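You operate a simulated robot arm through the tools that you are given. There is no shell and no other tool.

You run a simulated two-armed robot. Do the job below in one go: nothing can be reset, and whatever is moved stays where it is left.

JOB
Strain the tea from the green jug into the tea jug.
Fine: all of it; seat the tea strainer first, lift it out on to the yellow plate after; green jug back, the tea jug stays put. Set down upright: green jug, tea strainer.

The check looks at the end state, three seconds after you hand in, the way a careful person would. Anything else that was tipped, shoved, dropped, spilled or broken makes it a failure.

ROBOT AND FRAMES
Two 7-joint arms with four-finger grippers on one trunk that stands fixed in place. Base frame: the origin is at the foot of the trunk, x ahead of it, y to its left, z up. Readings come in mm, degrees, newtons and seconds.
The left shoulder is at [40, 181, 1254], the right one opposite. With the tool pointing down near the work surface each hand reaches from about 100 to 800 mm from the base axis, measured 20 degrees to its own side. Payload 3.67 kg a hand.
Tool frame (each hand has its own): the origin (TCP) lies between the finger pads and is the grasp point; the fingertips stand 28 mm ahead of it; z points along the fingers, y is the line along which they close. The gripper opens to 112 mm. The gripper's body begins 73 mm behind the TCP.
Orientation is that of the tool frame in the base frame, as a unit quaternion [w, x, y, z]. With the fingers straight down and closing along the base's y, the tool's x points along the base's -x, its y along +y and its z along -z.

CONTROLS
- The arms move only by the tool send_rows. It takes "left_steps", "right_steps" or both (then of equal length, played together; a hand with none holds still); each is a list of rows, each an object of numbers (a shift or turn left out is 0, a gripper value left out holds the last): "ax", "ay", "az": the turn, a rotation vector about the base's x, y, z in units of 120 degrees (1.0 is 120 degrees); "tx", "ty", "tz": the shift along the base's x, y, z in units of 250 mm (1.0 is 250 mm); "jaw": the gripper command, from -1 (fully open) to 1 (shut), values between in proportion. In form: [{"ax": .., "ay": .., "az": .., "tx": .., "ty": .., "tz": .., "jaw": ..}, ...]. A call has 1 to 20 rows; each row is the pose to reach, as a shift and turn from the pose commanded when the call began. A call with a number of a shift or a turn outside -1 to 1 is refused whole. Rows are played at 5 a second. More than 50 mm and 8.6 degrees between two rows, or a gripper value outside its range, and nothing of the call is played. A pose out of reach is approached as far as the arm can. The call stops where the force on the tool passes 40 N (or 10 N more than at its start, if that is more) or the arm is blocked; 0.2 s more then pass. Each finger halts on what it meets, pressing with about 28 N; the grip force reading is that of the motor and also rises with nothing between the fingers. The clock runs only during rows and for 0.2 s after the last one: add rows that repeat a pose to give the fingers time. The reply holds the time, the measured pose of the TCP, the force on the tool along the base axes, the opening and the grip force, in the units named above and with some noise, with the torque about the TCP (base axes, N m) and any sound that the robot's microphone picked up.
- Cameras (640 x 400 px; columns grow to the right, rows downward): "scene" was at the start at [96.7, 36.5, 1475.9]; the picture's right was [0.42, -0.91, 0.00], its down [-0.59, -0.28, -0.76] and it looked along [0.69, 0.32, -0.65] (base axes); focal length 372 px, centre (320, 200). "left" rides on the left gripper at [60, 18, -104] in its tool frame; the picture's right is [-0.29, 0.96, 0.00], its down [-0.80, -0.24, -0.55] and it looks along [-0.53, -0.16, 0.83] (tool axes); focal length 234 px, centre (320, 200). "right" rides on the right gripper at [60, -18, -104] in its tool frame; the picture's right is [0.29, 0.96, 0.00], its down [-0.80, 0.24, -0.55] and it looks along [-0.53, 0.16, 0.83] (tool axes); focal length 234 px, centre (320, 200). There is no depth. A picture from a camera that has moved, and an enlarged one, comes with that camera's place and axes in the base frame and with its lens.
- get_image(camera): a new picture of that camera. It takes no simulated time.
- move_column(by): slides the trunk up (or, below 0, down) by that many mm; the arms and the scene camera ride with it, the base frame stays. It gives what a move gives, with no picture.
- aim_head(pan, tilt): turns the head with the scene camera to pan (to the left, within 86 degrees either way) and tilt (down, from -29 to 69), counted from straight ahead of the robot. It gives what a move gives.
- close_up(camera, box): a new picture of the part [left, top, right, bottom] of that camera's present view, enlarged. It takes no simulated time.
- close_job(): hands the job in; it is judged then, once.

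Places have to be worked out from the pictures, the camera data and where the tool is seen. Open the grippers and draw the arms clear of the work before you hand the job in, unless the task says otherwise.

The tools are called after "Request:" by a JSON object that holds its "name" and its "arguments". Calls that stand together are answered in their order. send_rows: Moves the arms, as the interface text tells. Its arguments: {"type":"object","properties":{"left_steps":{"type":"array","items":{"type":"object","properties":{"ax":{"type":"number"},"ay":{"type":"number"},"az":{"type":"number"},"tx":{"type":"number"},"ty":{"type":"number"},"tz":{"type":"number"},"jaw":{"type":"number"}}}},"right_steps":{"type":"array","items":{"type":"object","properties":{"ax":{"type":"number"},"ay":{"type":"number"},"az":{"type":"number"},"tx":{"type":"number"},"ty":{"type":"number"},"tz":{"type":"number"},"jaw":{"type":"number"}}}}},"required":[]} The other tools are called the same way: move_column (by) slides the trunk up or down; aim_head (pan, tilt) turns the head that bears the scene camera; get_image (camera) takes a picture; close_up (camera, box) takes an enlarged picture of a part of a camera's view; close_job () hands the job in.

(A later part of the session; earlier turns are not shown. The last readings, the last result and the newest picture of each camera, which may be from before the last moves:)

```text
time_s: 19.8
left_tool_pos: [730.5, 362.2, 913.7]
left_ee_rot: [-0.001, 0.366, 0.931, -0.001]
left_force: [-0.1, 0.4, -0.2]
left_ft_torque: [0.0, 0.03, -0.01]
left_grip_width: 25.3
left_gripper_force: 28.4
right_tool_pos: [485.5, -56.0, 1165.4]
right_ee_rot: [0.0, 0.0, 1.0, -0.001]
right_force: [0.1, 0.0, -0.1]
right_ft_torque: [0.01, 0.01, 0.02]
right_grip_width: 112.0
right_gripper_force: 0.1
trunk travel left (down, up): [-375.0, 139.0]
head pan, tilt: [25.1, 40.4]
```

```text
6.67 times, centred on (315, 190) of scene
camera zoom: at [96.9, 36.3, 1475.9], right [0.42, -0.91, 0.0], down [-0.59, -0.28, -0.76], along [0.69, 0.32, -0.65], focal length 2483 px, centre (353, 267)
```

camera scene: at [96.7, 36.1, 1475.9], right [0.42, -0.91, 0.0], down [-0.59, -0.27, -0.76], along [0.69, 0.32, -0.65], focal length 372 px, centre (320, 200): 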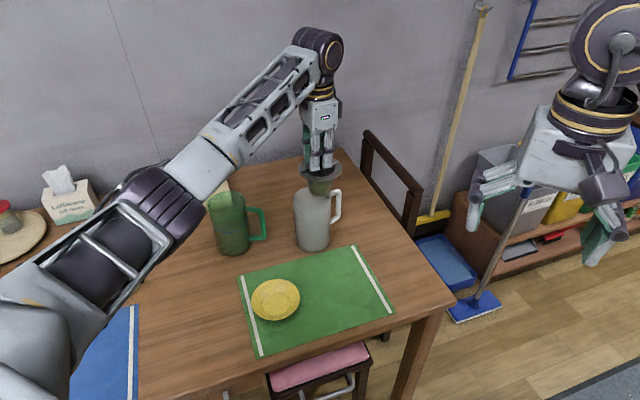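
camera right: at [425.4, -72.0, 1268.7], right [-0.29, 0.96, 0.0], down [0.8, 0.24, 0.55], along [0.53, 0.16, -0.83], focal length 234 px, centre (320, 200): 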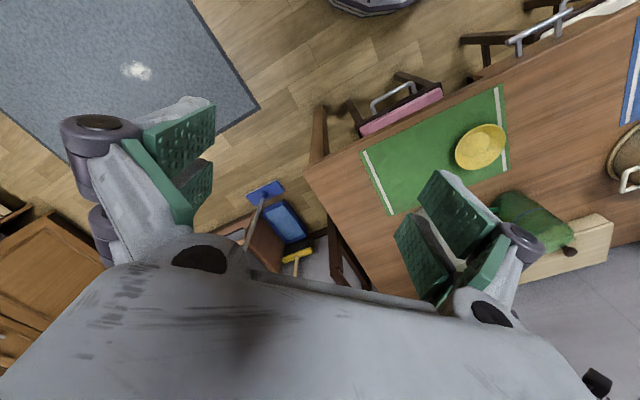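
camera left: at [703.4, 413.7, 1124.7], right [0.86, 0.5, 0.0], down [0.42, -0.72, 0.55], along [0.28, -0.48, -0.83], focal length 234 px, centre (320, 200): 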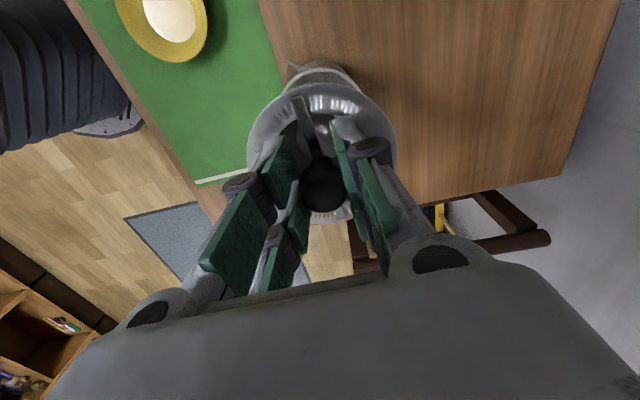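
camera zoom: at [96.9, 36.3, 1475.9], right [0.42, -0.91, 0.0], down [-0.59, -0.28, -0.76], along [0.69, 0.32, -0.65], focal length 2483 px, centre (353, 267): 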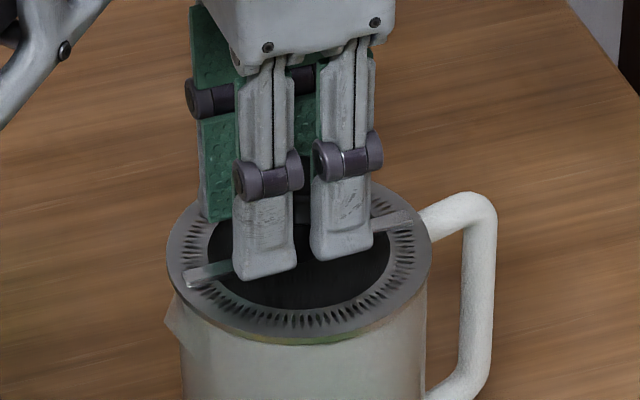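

The flange looks flush or almost so, but there is no contact force yet. I'll press down gently another couple of millimetres.

Request:
{"name": "send_rows", "arguments": {"left_steps": [{"tz": -0.004}, {"tz": -0.008}, {"tz": -0.008}]}}

Request:
{"name": "close_up", "arguments": {"camera": "scene", "box": [270, 160, 360, 220]}}

Request:
{"name": "close_up", "arguments": {"camera": "left", "box": [240, 40, 410, 145]}}

```text
time_s: 20.6
left_tool_pos: [730.8, 361.4, 912.4]
left_ee_rot: [0.001, 0.366, 0.931, 0.001]
left_force: [1.5, 0.6, 5.5]
left_ft_torque: [0.12, 0.06, 0.02]
left_grip_width: 25.2
left_gripper_force: 28.2
right_tool_pos: [484.8, -56.7, 1166.0]
right_ee_rot: [-0.001, 0.0, 1.0, 0.0]
right_force: [0.0, 0.0, 0.9]
right_ft_torque: [0.0, 0.02, 0.0]
right_grip_width: 112.1
right_gripper_force: 0.0
trunk travel left (down, up): [-375.0, 139.0]
head pan, tilt: [25.1, 40.4]
```

```text
6.67 times, centred on (315, 190) of scene
camera zoom: at [96.2, 36.1, 1476.0], right [0.42, -0.91, 0.0], down [-0.59, -0.27, -0.76], along [0.69, 0.32, -0.65], focal length 2483 px, centre (353, 267)
```

zoom: 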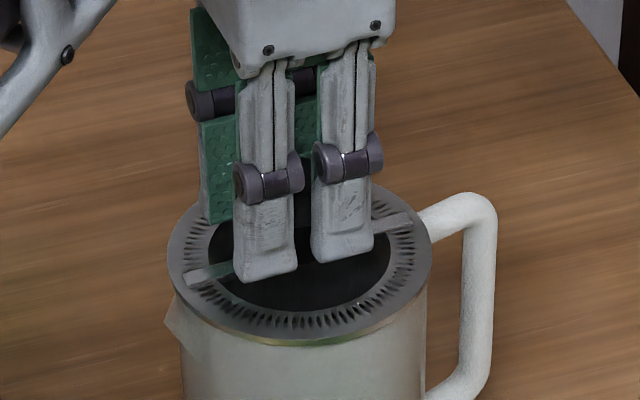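

```text
3.76 times, centred on (325, 92) of left
camera zoom: at [701.2, 414.6, 1017.0], right [0.86, 0.5, 0.0], down [0.42, -0.72, 0.55], along [0.28, -0.48, -0.83], focal length 882 px, centre (301, 605)
```

zoom: 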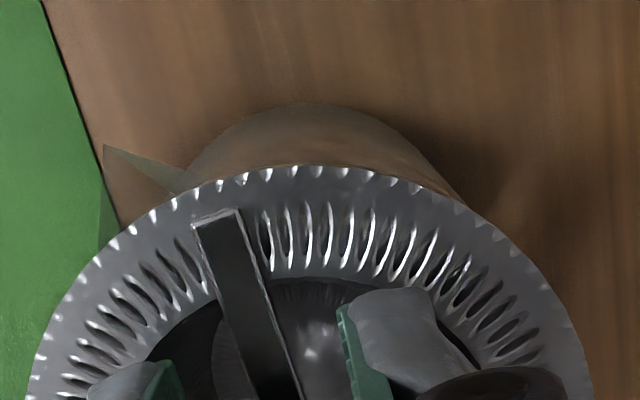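

Contact at 5.5 N means the strainer is seated on the rim at TCP z≈912. I'll ease off half a millimetre and open the jaws.

Request:
{"name": "send_rows", "arguments": {"left_steps": [{"tz": 0.003}, {"tz": 0.003, "jaw": 0.4}, {"tz": 0.003, "jaw": 0.2}, {"tz": 0.003, "jaw": 0.0}, {"tz": 0.003, "jaw": 0.0}]}}

Request:
{"name": "close_up", "arguments": {"camera": "scene", "box": [270, 160, 360, 220]}}

Request:
{"name": "get_image", "arguments": {"camera": "left"}}

```text
time_s: 21.8
left_tool_pos: [732.3, 361.0, 912.1]
left_ee_rot: [0.001, 0.366, 0.931, 0.0]
left_force: [-0.1, 0.3, 0.2]
left_ft_torque: [-0.01, -0.01, 0.0]
left_grip_width: 56.1
left_gripper_force: 0.2
right_tool_pos: [484.2, -56.3, 1164.4]
right_ee_rot: [0.0, 0.001, 1.0, 0.0]
right_force: [0.2, -0.3, 0.2]
right_ft_torque: [-0.01, 0.01, 0.0]
right_grip_width: 111.8
right_gripper_force: 0.2
trunk travel left (down, up): [-375.0, 139.0]
head pan, tilt: [25.1, 40.4]
```

```text
6.67 times, centred on (315, 190) of scene
camera zoom: at [96.7, 36.2, 1475.9], right [0.42, -0.91, 0.0], down [-0.59, -0.28, -0.76], along [0.69, 0.32, -0.65], focal length 2483 px, centre (353, 267)
```

zoom: 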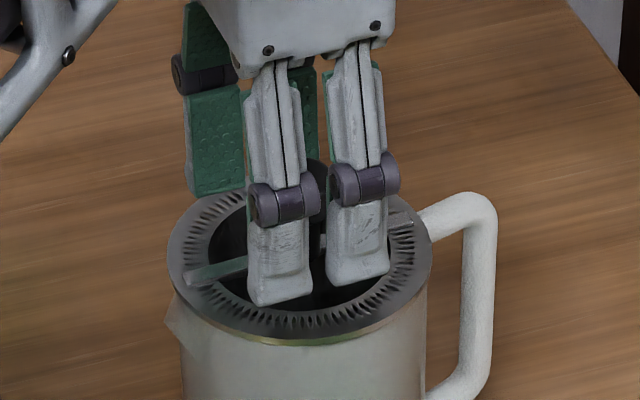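

```text
taken
camera left: at [701.4, 414.7, 1016.5], right [0.86, 0.5, 0.0], down [0.42, -0.72, 0.55], along [0.28, -0.48, -0.83], focal length 234 px, centre (320, 200)
```

left: 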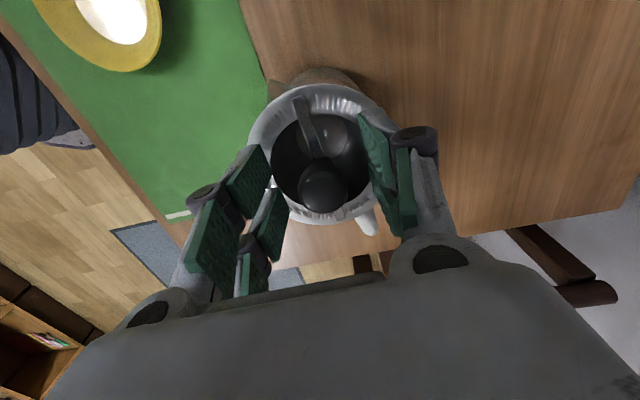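

The strainer stays level on release. I'll raise the hand straight up and check the seated strainer.

Request:
{"name": "send_rows", "arguments": {"left_steps": [{"tz": 0.06}, {"tz": 0.16}, {"tz": 0.28}, {"tz": 0.4}, {"tz": 0.52}, {"tz": 0.64}, {"tz": 0.64}]}}

Request:
{"name": "close_up", "arguments": {"camera": "scene", "box": [270, 160, 360, 220]}}

Request:
{"name": "get_image", "arguments": {"camera": "left"}}

```text
time_s: 23.4
left_tool_pos: [732.0, 362.9, 1069.5]
left_ee_rot: [0.0, 0.367, 0.93, -0.001]
left_force: [0.6, 0.6, 0.9]
left_ft_torque: [0.0, 0.02, 0.02]
left_grip_width: 55.9
left_gripper_force: 0.2
right_tool_pos: [485.3, -56.0, 1165.1]
right_ee_rot: [0.0, 0.0, 1.0, -0.001]
right_force: [0.2, -0.8, -0.7]
right_ft_torque: [-0.01, -0.02, 0.03]
right_grip_width: 112.0
right_gripper_force: 0.0
trunk travel left (down, up): [-375.0, 139.0]
head pan, tilt: [25.1, 40.4]
```

```text
6.67 times, centred on (315, 190) of scene
camera zoom: at [97.1, 36.5, 1475.9], right [0.42, -0.91, 0.0], down [-0.59, -0.28, -0.76], along [0.69, 0.32, -0.65], focal length 2483 px, centre (353, 267)
```

zoom: 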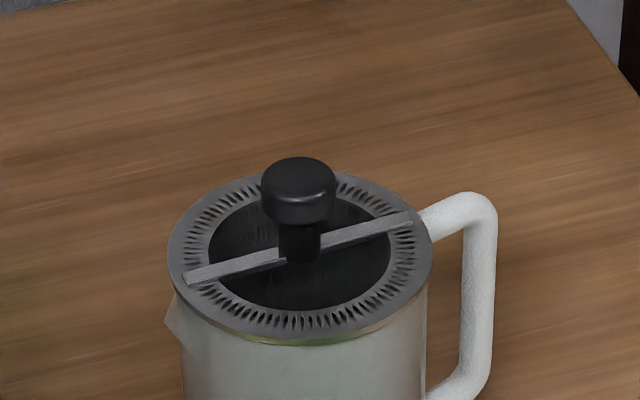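

```text
taken
camera left: at [702.3, 415.9, 1174.0], right [0.86, 0.5, 0.0], down [0.42, -0.72, 0.55], along [0.28, -0.48, -0.83], focal length 234 px, centre (320, 200)
```

left: 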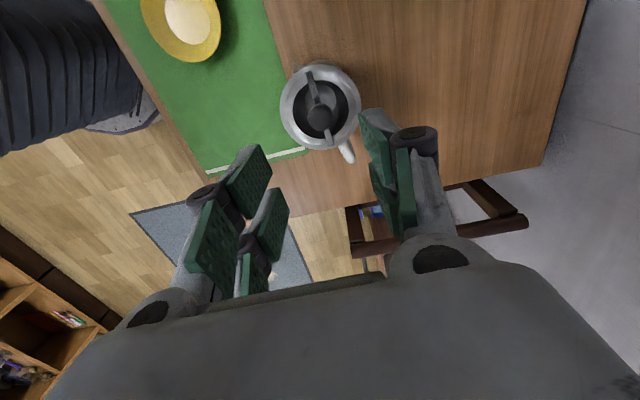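

The strainer is seated level and squarely. Next I'll take the left hand away toward the green jug, straighten its yaw, and look at the jug from above.

Request:
{"name": "send_rows", "arguments": {"left_steps": [{"tx": -0.12, "ty": 0.085, "az": 0.06, "jaw": -1}, {"tx": -0.25, "ty": 0.18, "az": 0.12, "jaw": -1}, {"tx": -0.38, "ty": 0.275, "az": 0.18}, {"tx": -0.51, "ty": 0.37, "tz": -0.03, "az": 0.24}, {"tx": -0.64, "ty": 0.46, "tz": -0.06, "az": 0.3}, {"tx": -0.768, "ty": 0.552, "tz": -0.08, "az": 0.358}, {"tx": -0.768, "ty": 0.552, "tz": -0.08, "az": 0.358}]}}

Request:
{"name": "get_image", "arguments": {"camera": "left"}}

Request:
{"name": "get_image", "arguments": {"camera": "scene"}}

```text
time_s: 25.0
left_tool_pos: [538.6, 498.4, 1053.2]
left_ee_rot: [-0.001, 0.0, 1.0, 0.0]
left_force: [-0.2, -0.4, -0.3]
left_ft_torque: [0.02, -0.01, 0.01]
left_grip_width: 111.8
left_gripper_force: 0.0
right_tool_pos: [485.7, -56.0, 1165.1]
right_ee_rot: [-0.001, 0.0, 1.0, 0.0]
right_force: [0.2, -0.7, -0.1]
right_ft_torque: [0.01, 0.04, 0.02]
right_grip_width: 112.1
right_gripper_force: 0.0
trunk travel left (down, up): [-375.0, 139.0]
head pan, tilt: [25.1, 40.4]
```

```text
taken
camera left: at [480.6, 516.3, 1156.9], right [0.29, 0.96, 0.0], down [0.8, -0.24, 0.55], along [0.53, -0.16, -0.83], focal length 234 px, centre (320, 200)
```

left: 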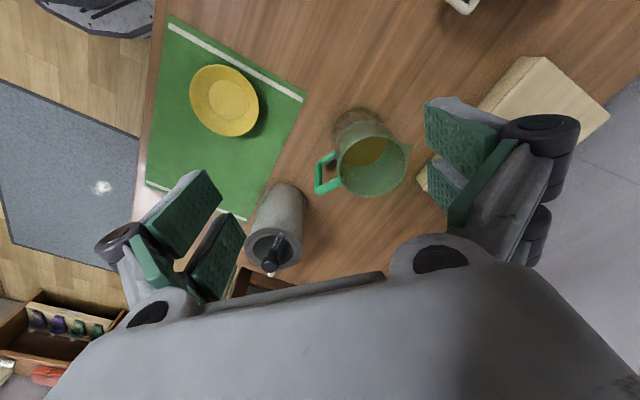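

```text
taken
camera scene: at [97.8, 35.8, 1475.9], right [0.42, -0.91, 0.0], down [-0.59, -0.27, -0.76], along [0.69, 0.32, -0.65], focal length 372 px, centre (320, 200)
```

scene: 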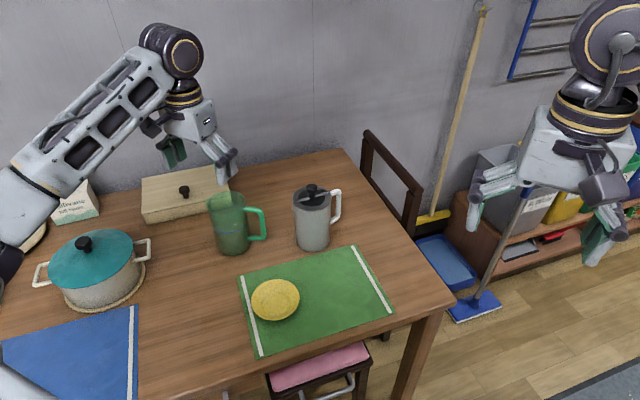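

I'll zoom in on the green jug from here to pin down its axis, handle and spout directions.

Request:
{"name": "close_up", "arguments": {"camera": "left", "box": [290, 90, 450, 215]}}

Request:
{"name": "close_up", "arguments": {"camera": "scene", "box": [190, 180, 290, 270]}}

```text
3.20 times, centred on (370, 152) of left
camera zoom: at [480.6, 516.3, 1156.9], right [0.29, 0.96, 0.0], down [0.8, -0.24, 0.55], along [0.53, -0.16, -0.83], focal length 749 px, centre (160, 352)
```

zoom: 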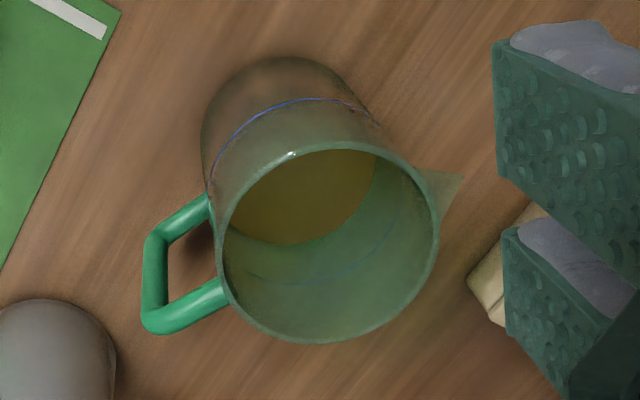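

```text
4.44 times, centred on (240, 225) of scene
camera zoom: at [97.8, 35.8, 1475.9], right [0.42, -0.91, 0.0], down [-0.59, -0.27, -0.76], along [0.69, 0.32, -0.65], focal length 1655 px, centre (676, 89)
```

zoom: 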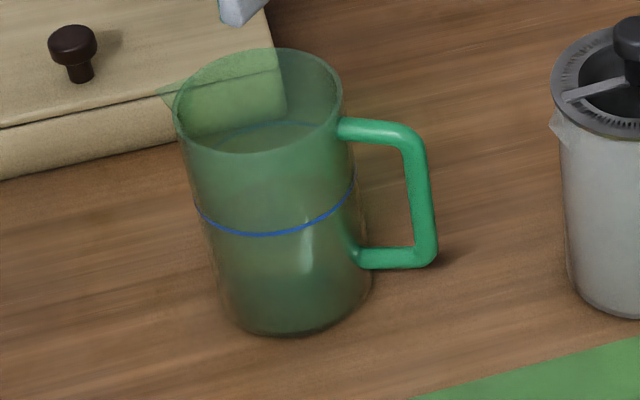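

From this view I judge:
- The green jug axis is near (633, 545).
- The handle points at about -74° and the spout at about 106°.
- The handle loop is clear between z≈767 and z≈843.

I plan to grip the body with the left hand nearly horizontal, pointing about 16° left, with one finger through the handle loop. Then a wrist roll pours over the spout. First I'll pitch the hand up here, well above everything.

Request:
{"name": "send_rows", "arguments": {"left_steps": [{"ay": -0.065}, {"ay": -0.13}, {"ay": -0.195}, {"ay": -0.26}, {"ay": -0.325}, {"ay": -0.39}, {"ay": -0.455}, {"ay": -0.52}, {"ay": -0.583}, {"ay": -0.583}]}}

Request:
{"name": "get_image", "arguments": {"camera": "scene"}}

Request:
{"name": "get_image", "arguments": {"camera": "left"}}

```text
time_s: 27.2
left_tool_pos: [538.8, 499.1, 1051.4]
left_ee_rot: [0.574, 0.0, 0.819, 0.0]
left_force: [0.0, 0.1, 0.3]
left_ft_torque: [0.0, -0.01, -0.01]
left_grip_width: 112.0
left_gripper_force: 0.0
right_tool_pos: [483.6, -55.3, 1165.5]
right_ee_rot: [-0.001, 0.001, 1.0, 0.0]
right_force: [0.8, 0.1, 1.3]
right_ft_torque: [-0.01, -0.02, -0.01]
right_grip_width: 112.2
right_gripper_force: 0.1
trunk travel left (down, up): [-375.0, 139.0]
head pan, tilt: [25.1, 40.4]
```

```text
taken
camera scene: at [96.9, 36.5, 1475.9], right [0.42, -0.91, 0.0], down [-0.59, -0.28, -0.76], along [0.69, 0.32, -0.65], focal length 372 px, centre (320, 200)
```

scene: 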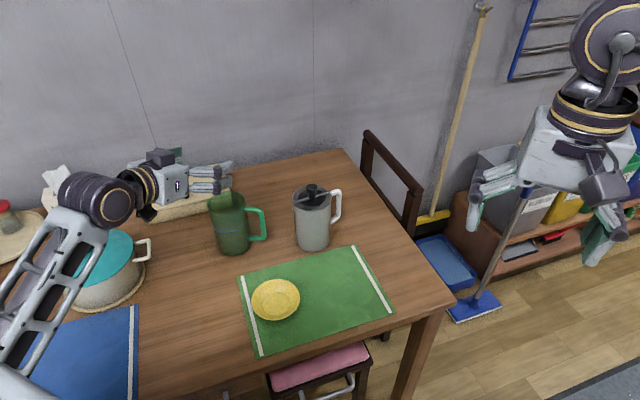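

```text
taken
camera left: at [423.0, 516.7, 1031.9], right [0.1, 0.96, 0.27], down [-0.25, -0.24, 0.94], along [0.96, -0.16, 0.21], focal length 234 px, centre (320, 200)
```

left: 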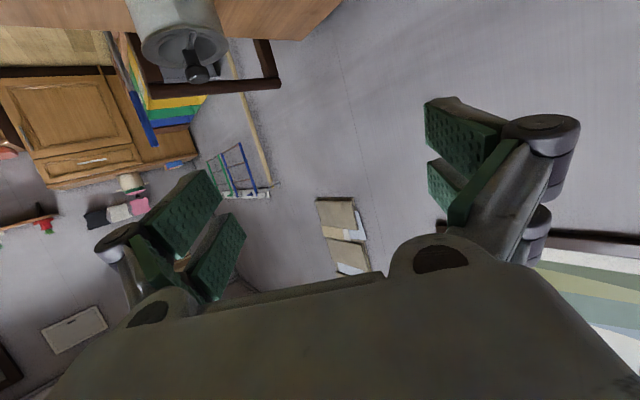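

The pitch worked. Before touching the jug I'll rehearse the pour with an empty hand, moving to the pouring place and testing how far the wrist can roll.

Request:
{"name": "send_rows", "arguments": {"left_steps": [{"tx": 0.111, "ty": -0.14}, {"tx": 0.222, "ty": -0.281}, {"tx": 0.333, "ty": -0.422}, {"tx": 0.445, "ty": -0.562}, {"tx": 0.556, "ty": -0.703}, {"tx": 0.667, "ty": -0.843}, {"tx": 0.778, "ty": -0.984}, {"tx": 0.778, "ty": -0.984}]}}

Request:
{"name": "send_rows", "arguments": {"left_steps": [{"ax": -0.07}, {"ax": -0.14}, {"ax": -0.21}, {"ax": -0.28}, {"ax": -0.35}, {"ax": -0.42}, {"ax": -0.49}, {"ax": -0.56}, {"ax": -0.63}, {"ax": -0.7}, {"ax": -0.77}, {"ax": -0.84}, {"ax": -0.91}, {"ax": -0.98}, {"ax": -1.0}, {"ax": -1.0}]}}

Request:
{"name": "get_image", "arguments": {"camera": "scene"}}

```text
time_s: 29.0
left_tool_pos: [732.9, 252.2, 1050.3]
left_ee_rot: [0.574, -0.001, 0.819, 0.0]
left_force: [0.1, 0.6, -0.4]
left_ft_torque: [0.0, 0.02, 0.03]
left_grip_width: 112.1
left_gripper_force: 0.2
right_tool_pos: [485.2, -56.0, 1165.6]
right_ee_rot: [0.0, -0.001, 1.0, 0.0]
right_force: [-0.2, 0.9, -0.5]
right_ft_torque: [-0.04, -0.01, -0.03]
right_grip_width: 111.9
right_gripper_force: 0.1
trunk travel left (down, up): [-375.0, 139.0]
head pan, tilt: [25.1, 40.4]
```

```text
time_s: 32.4
left_tool_pos: [734.1, 253.0, 1051.5]
left_ee_rot: [-0.287, 0.497, -0.408, 0.71]
left_force: [-0.1, -0.4, 0.8]
left_ft_torque: [-0.01, -0.02, -0.02]
left_grip_width: 111.9
left_gripper_force: 0.1
right_tool_pos: [484.9, -55.0, 1164.6]
right_ee_rot: [0.0, 0.0, 1.0, -0.001]
right_force: [-0.2, 0.3, 0.4]
right_ft_torque: [0.0, 0.03, 0.01]
right_grip_width: 112.0
right_gripper_force: 0.1
trunk travel left (down, up): [-375.0, 139.0]
head pan, tilt: [25.1, 40.4]
```

```text
taken
camera scene: at [96.7, 36.3, 1475.9], right [0.42, -0.91, 0.0], down [-0.59, -0.28, -0.76], along [0.69, 0.32, -0.65], focal length 372 px, centre (320, 200)
```

scene: 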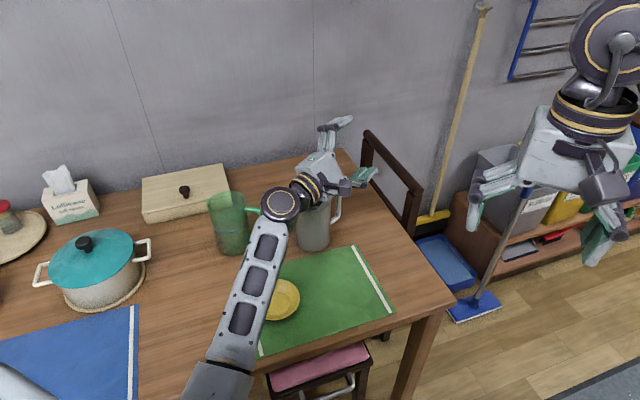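

The wrist reaches a 120° roll at the pour position. I'll test another 25° and then unwind.

Request:
{"name": "send_rows", "arguments": {"left_steps": [{"ax": -0.07}, {"ax": -0.14}, {"ax": -0.21}, {"ax": -0.21}]}}

Request:
{"name": "send_rows", "arguments": {"left_steps": [{"tz": -0.15}, {"tz": -0.3}, {"tz": -0.3}]}}

Request:
{"name": "get_image", "arguments": {"camera": "left"}}

Request:
{"name": "get_image", "arguments": {"camera": "scene"}}

```text
time_s: 33.4
left_tool_pos: [732.9, 253.7, 1051.6]
left_ee_rot: [-0.17, 0.548, -0.244, 0.782]
left_force: [0.2, -0.8, -0.2]
left_ft_torque: [0.01, -0.03, 0.04]
left_grip_width: 111.8
left_gripper_force: 0.0
right_tool_pos: [484.7, -55.2, 1164.9]
right_ee_rot: [0.0, 0.0, 1.0, 0.0]
right_force: [-0.5, -0.5, 0.4]
right_ft_torque: [-0.01, 0.0, -0.01]
right_grip_width: 112.1
right_gripper_force: 0.1
trunk travel left (down, up): [-375.0, 139.0]
head pan, tilt: [25.1, 40.4]
```

```text
time_s: 34.2
left_tool_pos: [728.7, 266.8, 963.3]
left_ee_rot: [-0.181, 0.551, -0.259, 0.772]
left_force: [-0.8, 0.3, 0.0]
left_ft_torque: [-0.01, -0.01, 0.06]
left_grip_width: 112.1
left_gripper_force: 0.0
right_tool_pos: [485.0, -55.2, 1164.9]
right_ee_rot: [0.0, 0.0, 1.0, 0.0]
right_force: [-0.6, -0.1, -0.3]
right_ft_torque: [0.03, 0.01, -0.03]
right_grip_width: 111.7
right_gripper_force: 0.1
trunk travel left (down, up): [-375.0, 139.0]
head pan, tilt: [25.1, 40.4]
```

```text
taken
camera left: at [613.1, 238.9, 972.2], right [0.09, -0.6, -0.79], down [-0.26, 0.75, -0.6], along [0.96, 0.26, -0.09], focal length 234 px, centre (320, 200)
```

left: 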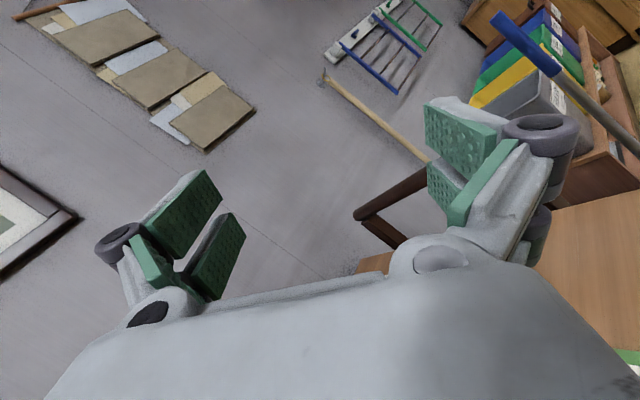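

```text
taken
camera scene: at [96.4, 35.9, 1476.0], right [0.42, -0.91, 0.0], down [-0.59, -0.27, -0.76], along [0.69, 0.32, -0.65], focal length 372 px, centre (320, 200)
```

scene: 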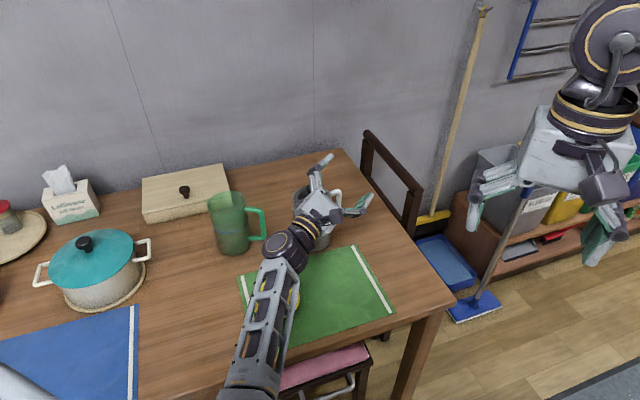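

The last move ended a bit off target, so I'll send a hold to see whether it settles.

Request:
{"name": "send_rows", "arguments": {"left_steps": [{}, {}]}}

```text
time_s: 34.8
left_tool_pos: [730.6, 268.4, 964.9]
left_ee_rot: [-0.181, 0.551, -0.258, 0.773]
left_force: [0.3, 0.5, -0.2]
left_ft_torque: [-0.03, -0.02, 0.0]
left_grip_width: 112.1
left_gripper_force: 0.0
right_tool_pos: [485.2, -56.0, 1164.7]
right_ee_rot: [0.0, 0.0, 1.0, 0.0]
right_force: [0.2, 0.6, 0.5]
right_ft_torque: [-0.01, -0.01, 0.02]
right_grip_width: 112.0
right_gripper_force: 0.1
trunk travel left (down, up): [-375.0, 139.0]
head pan, tilt: [25.1, 40.4]
```

It holds about 18 mm off target, which suggests a joint limit at a 145° roll this low. I'll back the roll off to 120° and see whether tracking recovers.

Request:
{"name": "send_rows", "arguments": {"left_steps": [{"ax": 0.07}, {"ax": 0.14}, {"ax": 0.21}, {"ax": 0.21}]}}

```text
time_s: 35.8
left_tool_pos: [734.7, 253.9, 976.7]
left_ee_rot: [-0.287, 0.497, -0.409, 0.709]
left_force: [-0.5, -0.2, -0.2]
left_ft_torque: [0.0, -0.05, 0.01]
left_grip_width: 112.0
left_gripper_force: 0.1
right_tool_pos: [484.5, -55.6, 1165.2]
right_ee_rot: [0.0, 0.0, 1.0, 0.001]
right_force: [-0.3, 0.2, 0.3]
right_ft_torque: [0.02, 0.0, 0.0]
right_grip_width: 112.2
right_gripper_force: 0.1
trunk travel left (down, up): [-375.0, 139.0]
head pan, tilt: [25.1, 40.4]
```

At 120° tracking is exact. I'll rehearse the late-pour position near (733, 312, 987) and try 135° there.

Request:
{"name": "send_rows", "arguments": {"left_steps": [{"ty": 0.116, "tz": 0.02}, {"ty": 0.232, "tz": 0.04}, {"ty": 0.232, "tz": 0.04}]}}

Request:
{"name": "send_rows", "arguments": {"left_steps": [{"ax": -0.065}, {"ax": -0.125}, {"ax": -0.125}]}}

Request:
{"name": "get_image", "arguments": {"camera": "scene"}}

```text
time_s: 36.6
left_tool_pos: [734.9, 311.1, 987.4]
left_ee_rot: [-0.288, 0.496, -0.409, 0.709]
left_force: [0.1, 0.4, -0.4]
left_ft_torque: [-0.02, 0.0, -0.03]
left_grip_width: 112.3
left_gripper_force: 0.0
right_tool_pos: [484.5, -56.4, 1164.5]
right_ee_rot: [0.0, -0.001, 1.0, 0.001]
right_force: [-0.2, -0.6, 0.1]
right_ft_torque: [-0.01, 0.02, 0.01]
right_grip_width: 112.3
right_gripper_force: 0.0
trunk travel left (down, up): [-375.0, 139.0]
head pan, tilt: [25.1, 40.4]
```

```text
time_s: 37.4
left_tool_pos: [735.3, 311.6, 985.8]
left_ee_rot: [-0.219, 0.53, -0.313, 0.757]
left_force: [1.0, -0.1, -0.3]
left_ft_torque: [-0.01, 0.0, 0.01]
left_grip_width: 112.1
left_gripper_force: 0.1
right_tool_pos: [484.5, -54.8, 1165.1]
right_ee_rot: [0.0, 0.0, 1.0, 0.0]
right_force: [-0.9, 0.1, -0.7]
right_ft_torque: [-0.02, 0.01, 0.0]
right_grip_width: 112.0
right_gripper_force: 0.1
trunk travel left (down, up): [-375.0, 139.0]
head pan, tilt: [25.1, 40.4]
```

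```text
taken
camera scene: at [96.7, 36.7, 1475.9], right [0.42, -0.91, 0.0], down [-0.59, -0.28, -0.76], along [0.69, 0.32, -0.65], focal length 372 px, centre (320, 200)
```

scene: 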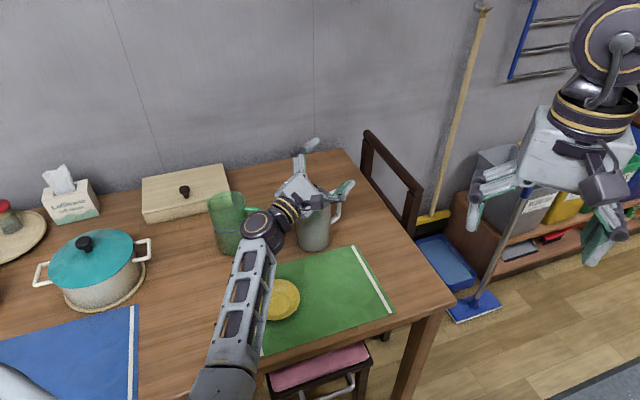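

A 135° tilt is reachable there. I'll raise the hand, unwind the roll, and go back to the green jug side.

Request:
{"name": "send_rows", "arguments": {"left_steps": [{"tz": 0.1}, {"tz": 0.2, "ty": -0.05, "ax": 0.06}, {"tz": 0.26, "ty": -0.1, "ax": 0.125}, {"tz": 0.26, "ty": -0.15, "ax": 0.195}, {"tz": 0.26, "ty": -0.2, "ax": 0.265}, {"tz": 0.26, "ty": -0.232, "ax": 0.335}, {"tz": 0.26, "ty": -0.232, "ax": 0.405}, {"tz": 0.26, "ty": -0.232, "ax": 0.475}, {"tz": 0.26, "ty": -0.232, "ax": 0.545}, {"tz": 0.26, "ty": -0.232, "ax": 0.615}, {"tz": 0.26, "ty": -0.232, "ax": 0.685}, {"tz": 0.26, "ty": -0.232, "ax": 0.755}, {"tz": 0.26, "ty": -0.232, "ax": 0.825}, {"tz": 0.26, "ty": -0.232, "ax": 0.895}, {"tz": 0.26, "ty": -0.232, "ax": 0.965}, {"tz": 0.26, "ty": -0.232, "ax": 1.0}]}}

Request:
{"name": "send_rows", "arguments": {"left_steps": [{"ax": 0.06}, {"ax": 0.125}, {"ax": 0.125}]}}

```text
time_s: 40.8
left_tool_pos: [733.8, 253.5, 1052.0]
left_ee_rot: [0.569, -0.075, 0.812, -0.106]
left_force: [0.2, -0.4, -0.8]
left_ft_torque: [0.01, 0.04, -0.01]
left_grip_width: 111.8
left_gripper_force: 0.1
right_tool_pos: [486.0, -55.5, 1165.1]
right_ee_rot: [0.0, 0.0, 1.0, 0.001]
right_force: [0.7, 0.2, 0.5]
right_ft_torque: [0.03, 0.01, -0.07]
right_grip_width: 112.2
right_gripper_force: 0.1
trunk travel left (down, up): [-375.0, 139.0]
head pan, tilt: [25.1, 40.4]
```

```text
time_s: 41.6
left_tool_pos: [733.7, 252.7, 1052.0]
left_ee_rot: [0.574, 0.0, 0.819, 0.001]
left_force: [-0.4, 0.8, 0.7]
left_ft_torque: [0.02, -0.03, -0.01]
left_grip_width: 111.8
left_gripper_force: 0.0
right_tool_pos: [484.8, -55.4, 1163.9]
right_ee_rot: [0.0, 0.0, 1.0, -0.001]
right_force: [-0.3, -0.7, 0.1]
right_ft_torque: [0.0, 0.0, 0.0]
right_grip_width: 112.0
right_gripper_force: 0.0
trunk travel left (down, up): [-375.0, 139.0]
head pan, tilt: [25.1, 40.4]
```

Unwound. Now I'll move to the staging point about 105 mm behind the green jug at height and yaw the hand 16°.

Request:
{"name": "send_rows", "arguments": {"left_steps": [{"tx": -0.116, "ty": 0.143}, {"tx": -0.232, "ty": 0.286, "az": 0.02}, {"tx": -0.349, "ty": 0.429, "az": 0.045}, {"tx": -0.465, "ty": 0.571, "az": 0.07}, {"tx": -0.581, "ty": 0.714, "az": 0.095}, {"tx": -0.698, "ty": 0.857, "az": 0.115}, {"tx": -0.808, "ty": 1.0, "az": 0.1333}, {"tx": -0.808, "ty": 1.0, "az": 0.1333}]}}

Request:
{"name": "send_rows", "arguments": {"left_steps": [{"ty": 0.05, "tz": -0.15}, {"ty": 0.05, "tz": -0.3}, {"ty": 0.05, "tz": -0.45}, {"ty": 0.05, "tz": -0.6}, {"ty": 0.05, "tz": -0.7}, {"ty": 0.05, "tz": -0.7}]}}

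Request:
{"name": "get_image", "arguments": {"camera": "left"}}

Request:
{"name": "get_image", "arguments": {"camera": "scene"}}

```text
time_s: 43.4
left_tool_pos: [533.3, 501.1, 1052.4]
left_ee_rot: [0.567, -0.114, 0.812, 0.08]
left_force: [0.1, -0.2, -0.3]
left_ft_torque: [0.0, 0.0, 0.02]
left_grip_width: 112.1
left_gripper_force: 0.2
right_tool_pos: [484.7, -56.5, 1166.0]
right_ee_rot: [0.001, 0.0, 1.0, 0.0]
right_force: [-0.4, -0.8, 0.0]
right_ft_torque: [0.0, -0.02, 0.01]
right_grip_width: 111.8
right_gripper_force: 0.0
trunk travel left (down, up): [-375.0, 139.0]
head pan, tilt: [25.1, 40.4]
```

```text
time_s: 44.8
left_tool_pos: [531.2, 516.9, 876.7]
left_ee_rot: [0.567, -0.114, 0.812, 0.08]
left_force: [-0.6, -0.2, 0.1]
left_ft_torque: [0.0, -0.02, 0.0]
left_grip_width: 112.1
left_gripper_force: 0.0
right_tool_pos: [484.7, -55.5, 1164.7]
right_ee_rot: [0.0, 0.0, 1.0, 0.0]
right_force: [-0.1, 0.0, 0.0]
right_ft_torque: [0.04, -0.02, 0.01]
right_grip_width: 112.1
right_gripper_force: 0.0
trunk travel left (down, up): [-375.0, 139.0]
head pan, tilt: [25.1, 40.4]
```

```text
taken
camera left: at [415.2, 501.3, 856.5], right [-0.17, 0.95, 0.27], down [-0.17, -0.3, 0.94], along [0.97, 0.11, 0.21], focal length 234 px, centre (320, 200)
```

left: 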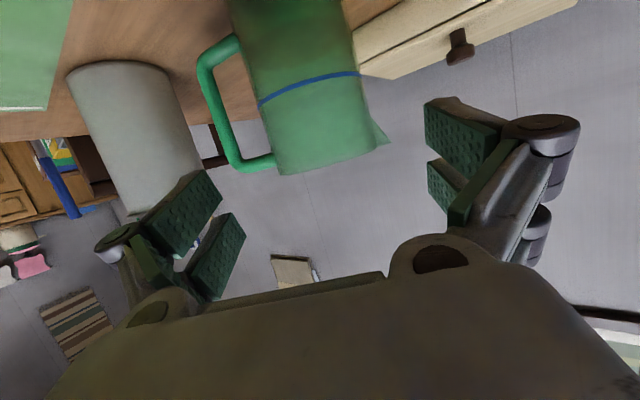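

```text
taken
camera scene: at [96.5, 36.4, 1475.9], right [0.42, -0.91, 0.0], down [-0.59, -0.28, -0.76], along [0.69, 0.32, -0.65], focal length 372 px, centre (320, 200)
```

scene: 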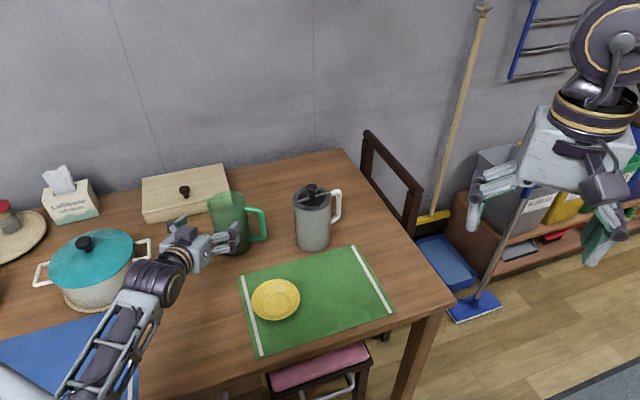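

The jug (seen upside down from below) is ahead between the fingers. I'll zoom in to measure how well its axis lines up with the hand.

Request:
{"name": "close_up", "arguments": {"camera": "left", "box": [180, 0, 440, 190]}}

Request:
{"name": "close_up", "arguments": {"camera": "scene", "box": [130, 170, 290, 290]}}

```text
2.11 times, centred on (310, 95) of left
camera zoom: at [415.2, 501.3, 856.5], right [-0.17, 0.95, 0.27], down [-0.17, -0.3, 0.94], along [0.97, 0.11, 0.21], focal length 493 px, centre (341, 421)
```

zoom: 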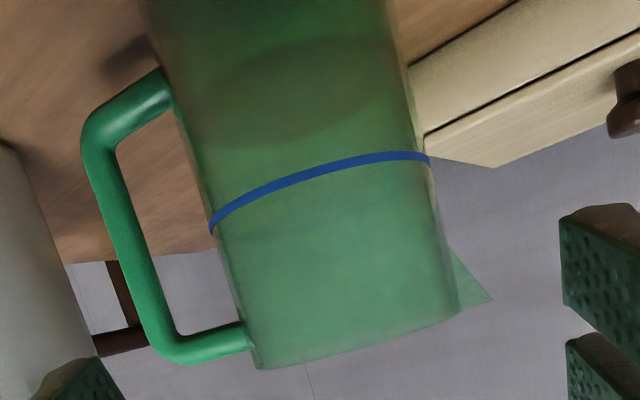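

```text
3.33 times, centred on (210, 230) of scene
camera zoom: at [96.5, 36.4, 1475.9], right [0.42, -0.91, 0.0], down [-0.59, -0.28, -0.76], along [0.69, 0.32, -0.65], focal length 1241 px, centre (687, 100)
```

zoom: 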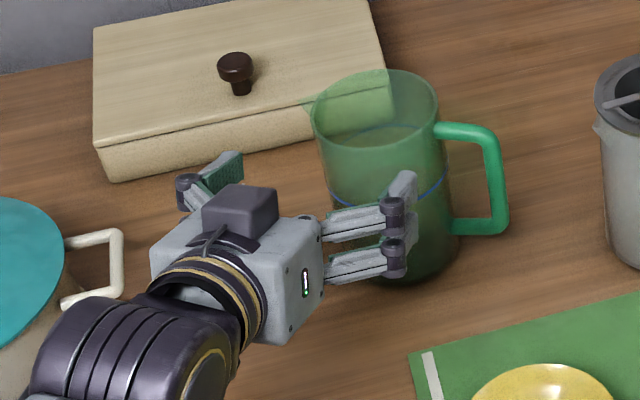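

The hand axis passes within about 1.5 mm of the jug axis, and the handle loop looks wide enough for a finger. I'll lower to grip height z≈805.

Request:
{"name": "send_rows", "arguments": {"left_steps": [{"tz": -0.1}, {"tz": -0.2}, {"tz": -0.287}, {"tz": -0.287}]}}

Request:
{"name": "get_image", "arguments": {"camera": "left"}}

Request:
{"name": "close_up", "arguments": {"camera": "scene", "box": [130, 170, 290, 290]}}

```text
time_s: 45.8
left_tool_pos: [533.4, 517.8, 805.8]
left_ee_rot: [0.568, -0.113, 0.811, 0.079]
left_force: [0.0, -0.2, -0.9]
left_ft_torque: [-0.01, 0.0, 0.0]
left_grip_width: 112.1
left_gripper_force: 0.1
right_tool_pos: [485.6, -55.6, 1165.9]
right_ee_rot: [0.0, 0.0, 1.0, 0.0]
right_force: [1.0, 0.7, -0.2]
right_ft_torque: [0.01, 0.01, 0.01]
right_grip_width: 111.9
right_gripper_force: 0.0
trunk travel left (down, up): [-375.0, 139.0]
head pan, tilt: [25.1, 40.4]
```

```text
taken
camera left: at [415.8, 500.8, 785.7], right [-0.17, 0.95, 0.27], down [-0.17, -0.3, 0.94], along [0.97, 0.11, 0.21], focal length 234 px, centre (320, 200)
```

left: 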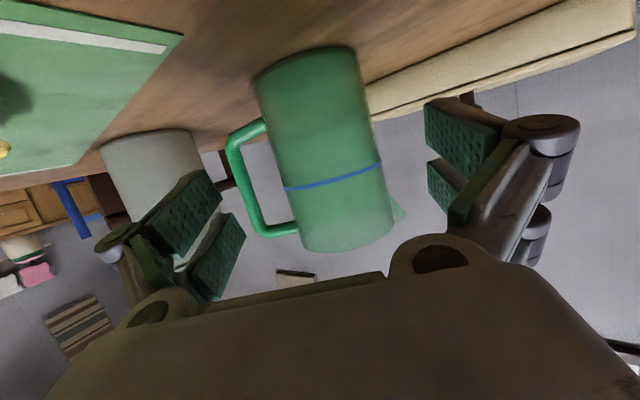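

```text
3.33 times, centred on (210, 230) of scene
camera zoom: at [96.5, 36.3, 1475.9], right [0.42, -0.91, 0.0], down [-0.59, -0.28, -0.76], along [0.69, 0.32, -0.65], focal length 1241 px, centre (687, 100)
```

zoom: 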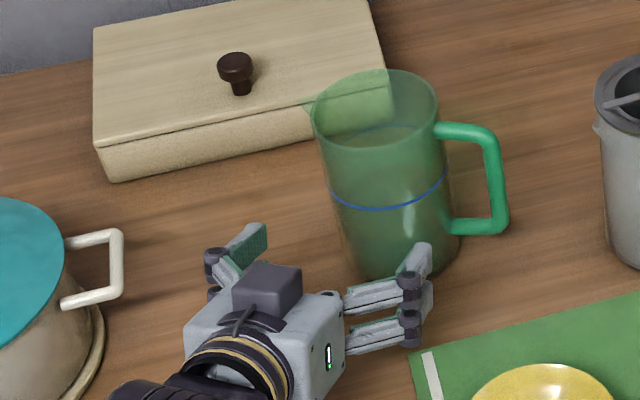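

The height is right. I'll advance 60 mm along the approach direction and check the finger clearances on both sides.

Request:
{"name": "send_rows", "arguments": {"left_steps": [{"tx": 0.058, "ty": 0.0165}, {"tx": 0.115, "ty": 0.033}, {"tx": 0.173, "ty": 0.0495}, {"tx": 0.231, "ty": 0.066}, {"tx": 0.231, "ty": 0.066}]}}

Request:
{"name": "get_image", "arguments": {"camera": "left"}}

Request:
{"name": "close_up", "arguments": {"camera": "scene", "box": [170, 170, 290, 280]}}

```text
time_s: 47.0
left_tool_pos: [589.9, 532.7, 805.3]
left_ee_rot: [0.568, -0.114, 0.811, 0.08]
left_force: [1.7, 0.3, -0.3]
left_ft_torque: [-0.01, 0.02, -0.02]
left_grip_width: 112.0
left_gripper_force: 0.1
right_tool_pos: [485.3, -54.3, 1164.7]
right_ee_rot: [0.0, 0.0, 1.0, 0.0]
right_force: [0.3, 0.8, 0.2]
right_ft_torque: [0.01, -0.03, 0.0]
right_grip_width: 111.8
right_gripper_force: 0.1
trunk travel left (down, up): [-375.0, 139.0]
head pan, tilt: [25.1, 40.4]
```

```text
taken
camera left: at [472.8, 516.1, 785.1], right [-0.17, 0.95, 0.27], down [-0.17, -0.3, 0.94], along [0.97, 0.11, 0.21], focal length 234 px, centre (320, 200)
```

left: 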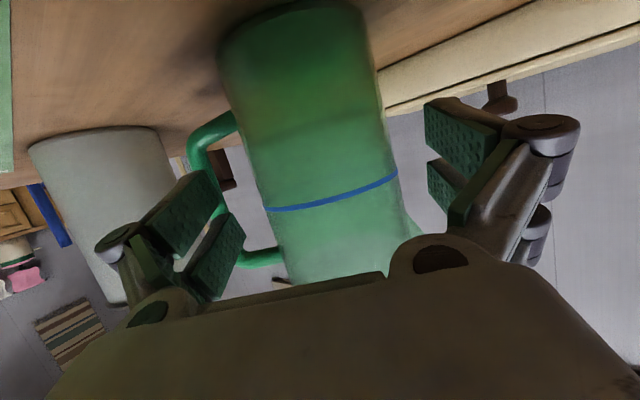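

```text
3.64 times, centred on (230, 225) of scene
camera zoom: at [96.2, 36.2, 1476.0], right [0.42, -0.91, 0.0], down [-0.59, -0.28, -0.76], along [0.69, 0.32, -0.65], focal length 1354 px, centre (647, 109)
```

zoom: 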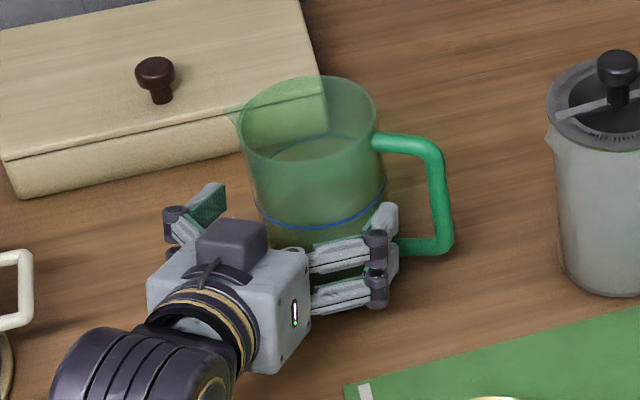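

The handle-side finger lines up with the inside of the loop, with several millimetres to spare. I'll advance the last 41 mm slowly.

Request:
{"name": "send_rows", "arguments": {"left_steps": [{"tx": 0.03, "ty": 0.0085}, {"tx": 0.06, "ty": 0.017}, {"tx": 0.09, "ty": 0.0255}, {"tx": 0.12, "ty": 0.034}, {"tx": 0.158, "ty": 0.045}, {"tx": 0.158, "ty": 0.045}]}}

Request:
{"name": "get_image", "arguments": {"camera": "left"}}

Request:
{"name": "close_up", "arguments": {"camera": "scene", "box": [170, 170, 290, 280]}}

```text
time_s: 48.4
left_tool_pos: [629.4, 544.7, 804.1]
left_ee_rot: [0.568, -0.114, 0.811, 0.079]
left_force: [-0.1, 0.4, 1.2]
left_ft_torque: [0.0, -0.02, 0.01]
left_grip_width: 111.9
left_gripper_force: 0.0
right_tool_pos: [484.7, -55.2, 1164.6]
right_ee_rot: [0.0, 0.001, 1.0, 0.0]
right_force: [0.1, 0.4, -0.7]
right_ft_torque: [0.0, 0.0, -0.01]
right_grip_width: 111.9
right_gripper_force: 0.1
trunk travel left (down, up): [-375.0, 139.0]
head pan, tilt: [25.1, 40.4]
```

```text
taken
camera left: at [511.5, 528.2, 785.4], right [-0.17, 0.95, 0.27], down [-0.17, -0.3, 0.94], along [0.97, 0.11, 0.21], focal length 234 px, centre (320, 200)
```

left: 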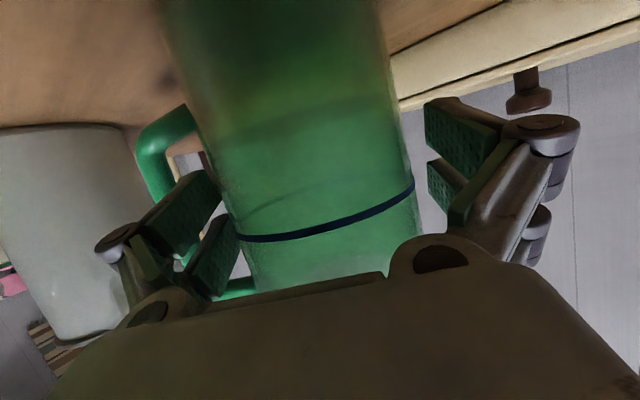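

```text
3.64 times, centred on (230, 225) of scene
camera zoom: at [96.5, 36.3, 1475.9], right [0.42, -0.91, 0.0], down [-0.59, -0.28, -0.76], along [0.69, 0.32, -0.65], focal length 1354 px, centre (647, 109)
```

zoom: 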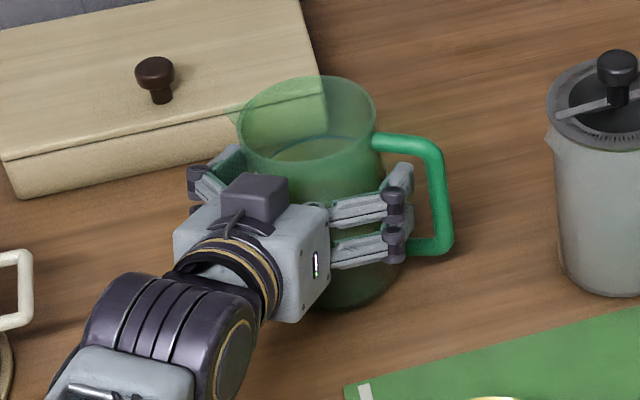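

No contact forces, and the finger is inside the loop. I'll zoom in to check the gaps on both sides before closing.

Request:
{"name": "close_up", "arguments": {"camera": "left", "box": [130, 80, 290, 300]}}

Request:
{"name": "close_up", "arguments": {"camera": "left", "box": [340, 60, 520, 260]}}

```text
1.82 times, centred on (210, 190) of left
camera zoom: at [511.5, 528.2, 785.4], right [-0.17, 0.95, 0.27], down [-0.17, -0.3, 0.94], along [0.97, 0.11, 0.21], focal length 426 px, centre (520, 218)
```

zoom: 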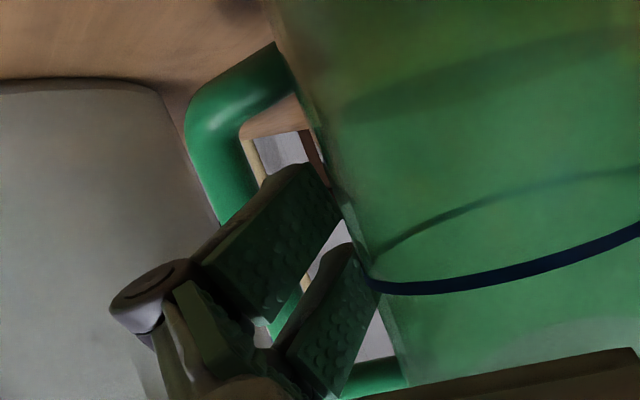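

```text
2.00 times, centred on (430, 160) of left
camera zoom: at [511.5, 528.2, 785.4], right [-0.17, 0.95, 0.27], down [-0.17, -0.3, 0.94], along [0.97, 0.11, 0.21], focal length 468 px, centre (100, 280)
```

zoom: 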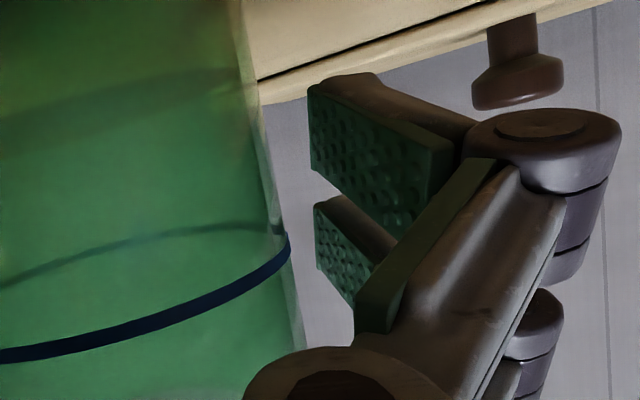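

The jug sits about 4 mm toward the handle-side finger and is perhaps slightly nearer than planned. I'll shift the hand to centre it, then close gently.

Request:
{"name": "send_rows", "arguments": {"left_steps": [{"tx": -0.0037, "ty": -0.009}, {"tx": -0.0074, "ty": -0.0178}, {"tx": -0.0074, "ty": -0.0178}]}}

Request:
{"name": "get_image", "arguments": {"camera": "left"}}

```text
time_s: 49.2
left_tool_pos: [628.2, 540.6, 805.5]
left_ee_rot: [0.567, -0.115, 0.812, 0.08]
left_force: [-0.9, 0.7, -0.1]
left_ft_torque: [0.01, 0.0, 0.03]
left_grip_width: 112.2
left_gripper_force: 0.1
right_tool_pos: [484.9, -55.1, 1164.0]
right_ee_rot: [0.0, 0.0, 1.0, 0.0]
right_force: [-0.9, -0.1, -0.5]
right_ft_torque: [0.02, -0.01, 0.0]
right_grip_width: 112.0
right_gripper_force: 0.1
trunk travel left (down, up): [-375.0, 139.0]
head pan, tilt: [25.1, 40.4]
```

```text
taken
camera left: at [509.7, 524.0, 785.3], right [-0.17, 0.95, 0.27], down [-0.17, -0.3, 0.94], along [0.97, 0.11, 0.21], focal length 234 px, centre (320, 200)
```

left: 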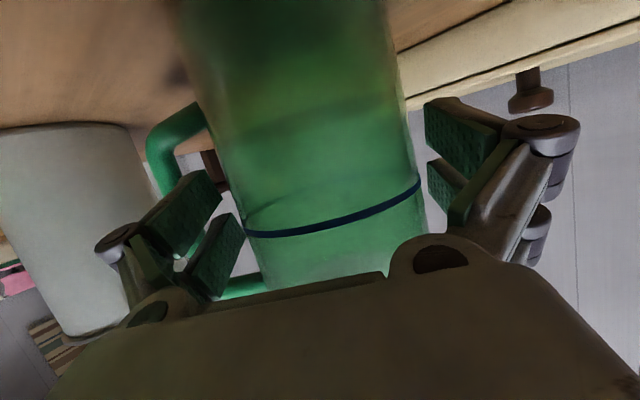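

Centred now. I'll close in small steps and then hold with full grip.

Request:
{"name": "send_rows", "arguments": {"left_steps": [{"jaw": -0.9}, {"jaw": -0.84}, {"jaw": -0.78}, {"jaw": -0.74}, {"jaw": -0.7}, {"jaw": -0.66}, {"jaw": -0.62}, {"jaw": -0.5}, {"jaw": 0.0}, {"jaw": 1.0}, {"jaw": 1.0}, {"jaw": 1.0}]}}

Request:
{"name": "get_image", "arguments": {"camera": "left"}}

Request:
{"name": "close_up", "arguments": {"camera": "scene", "box": [170, 170, 290, 280]}}

```text
time_s: 51.8
left_tool_pos: [626.7, 540.3, 806.2]
left_ee_rot: [0.568, -0.114, 0.811, 0.079]
left_force: [-1.4, 2.3, 1.2]
left_ft_torque: [0.17, 0.06, 0.02]
left_grip_width: 93.8
left_gripper_force: 27.6
right_tool_pos: [485.4, -55.5, 1166.6]
right_ee_rot: [0.0, -0.001, 1.0, 0.0]
right_force: [0.1, 0.1, -0.7]
right_ft_torque: [0.02, 0.01, 0.01]
right_grip_width: 112.2
right_gripper_force: 0.0
trunk travel left (down, up): [-375.0, 139.0]
head pan, tilt: [25.1, 40.4]
```

```text
taken
camera left: at [509.6, 524.1, 785.6], right [-0.17, 0.95, 0.27], down [-0.17, -0.3, 0.94], along [0.97, 0.11, 0.21], focal length 234 px, centre (320, 200)
```

left: 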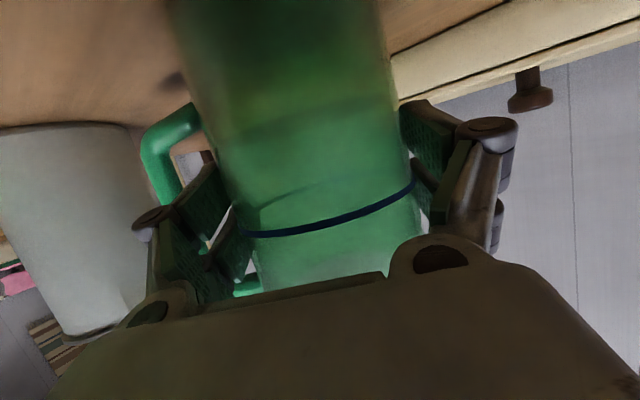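

```text
3.64 times, centred on (230, 225) of scene
camera zoom: at [96.4, 36.4, 1475.9], right [0.42, -0.91, 0.0], down [-0.59, -0.28, -0.76], along [0.69, 0.32, -0.65], focal length 1354 px, centre (647, 109)
```

zoom: 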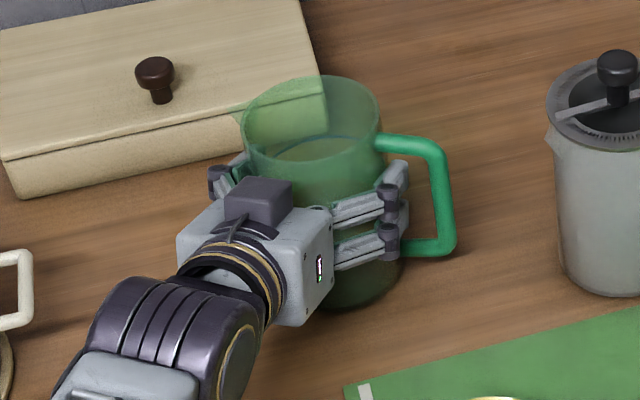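

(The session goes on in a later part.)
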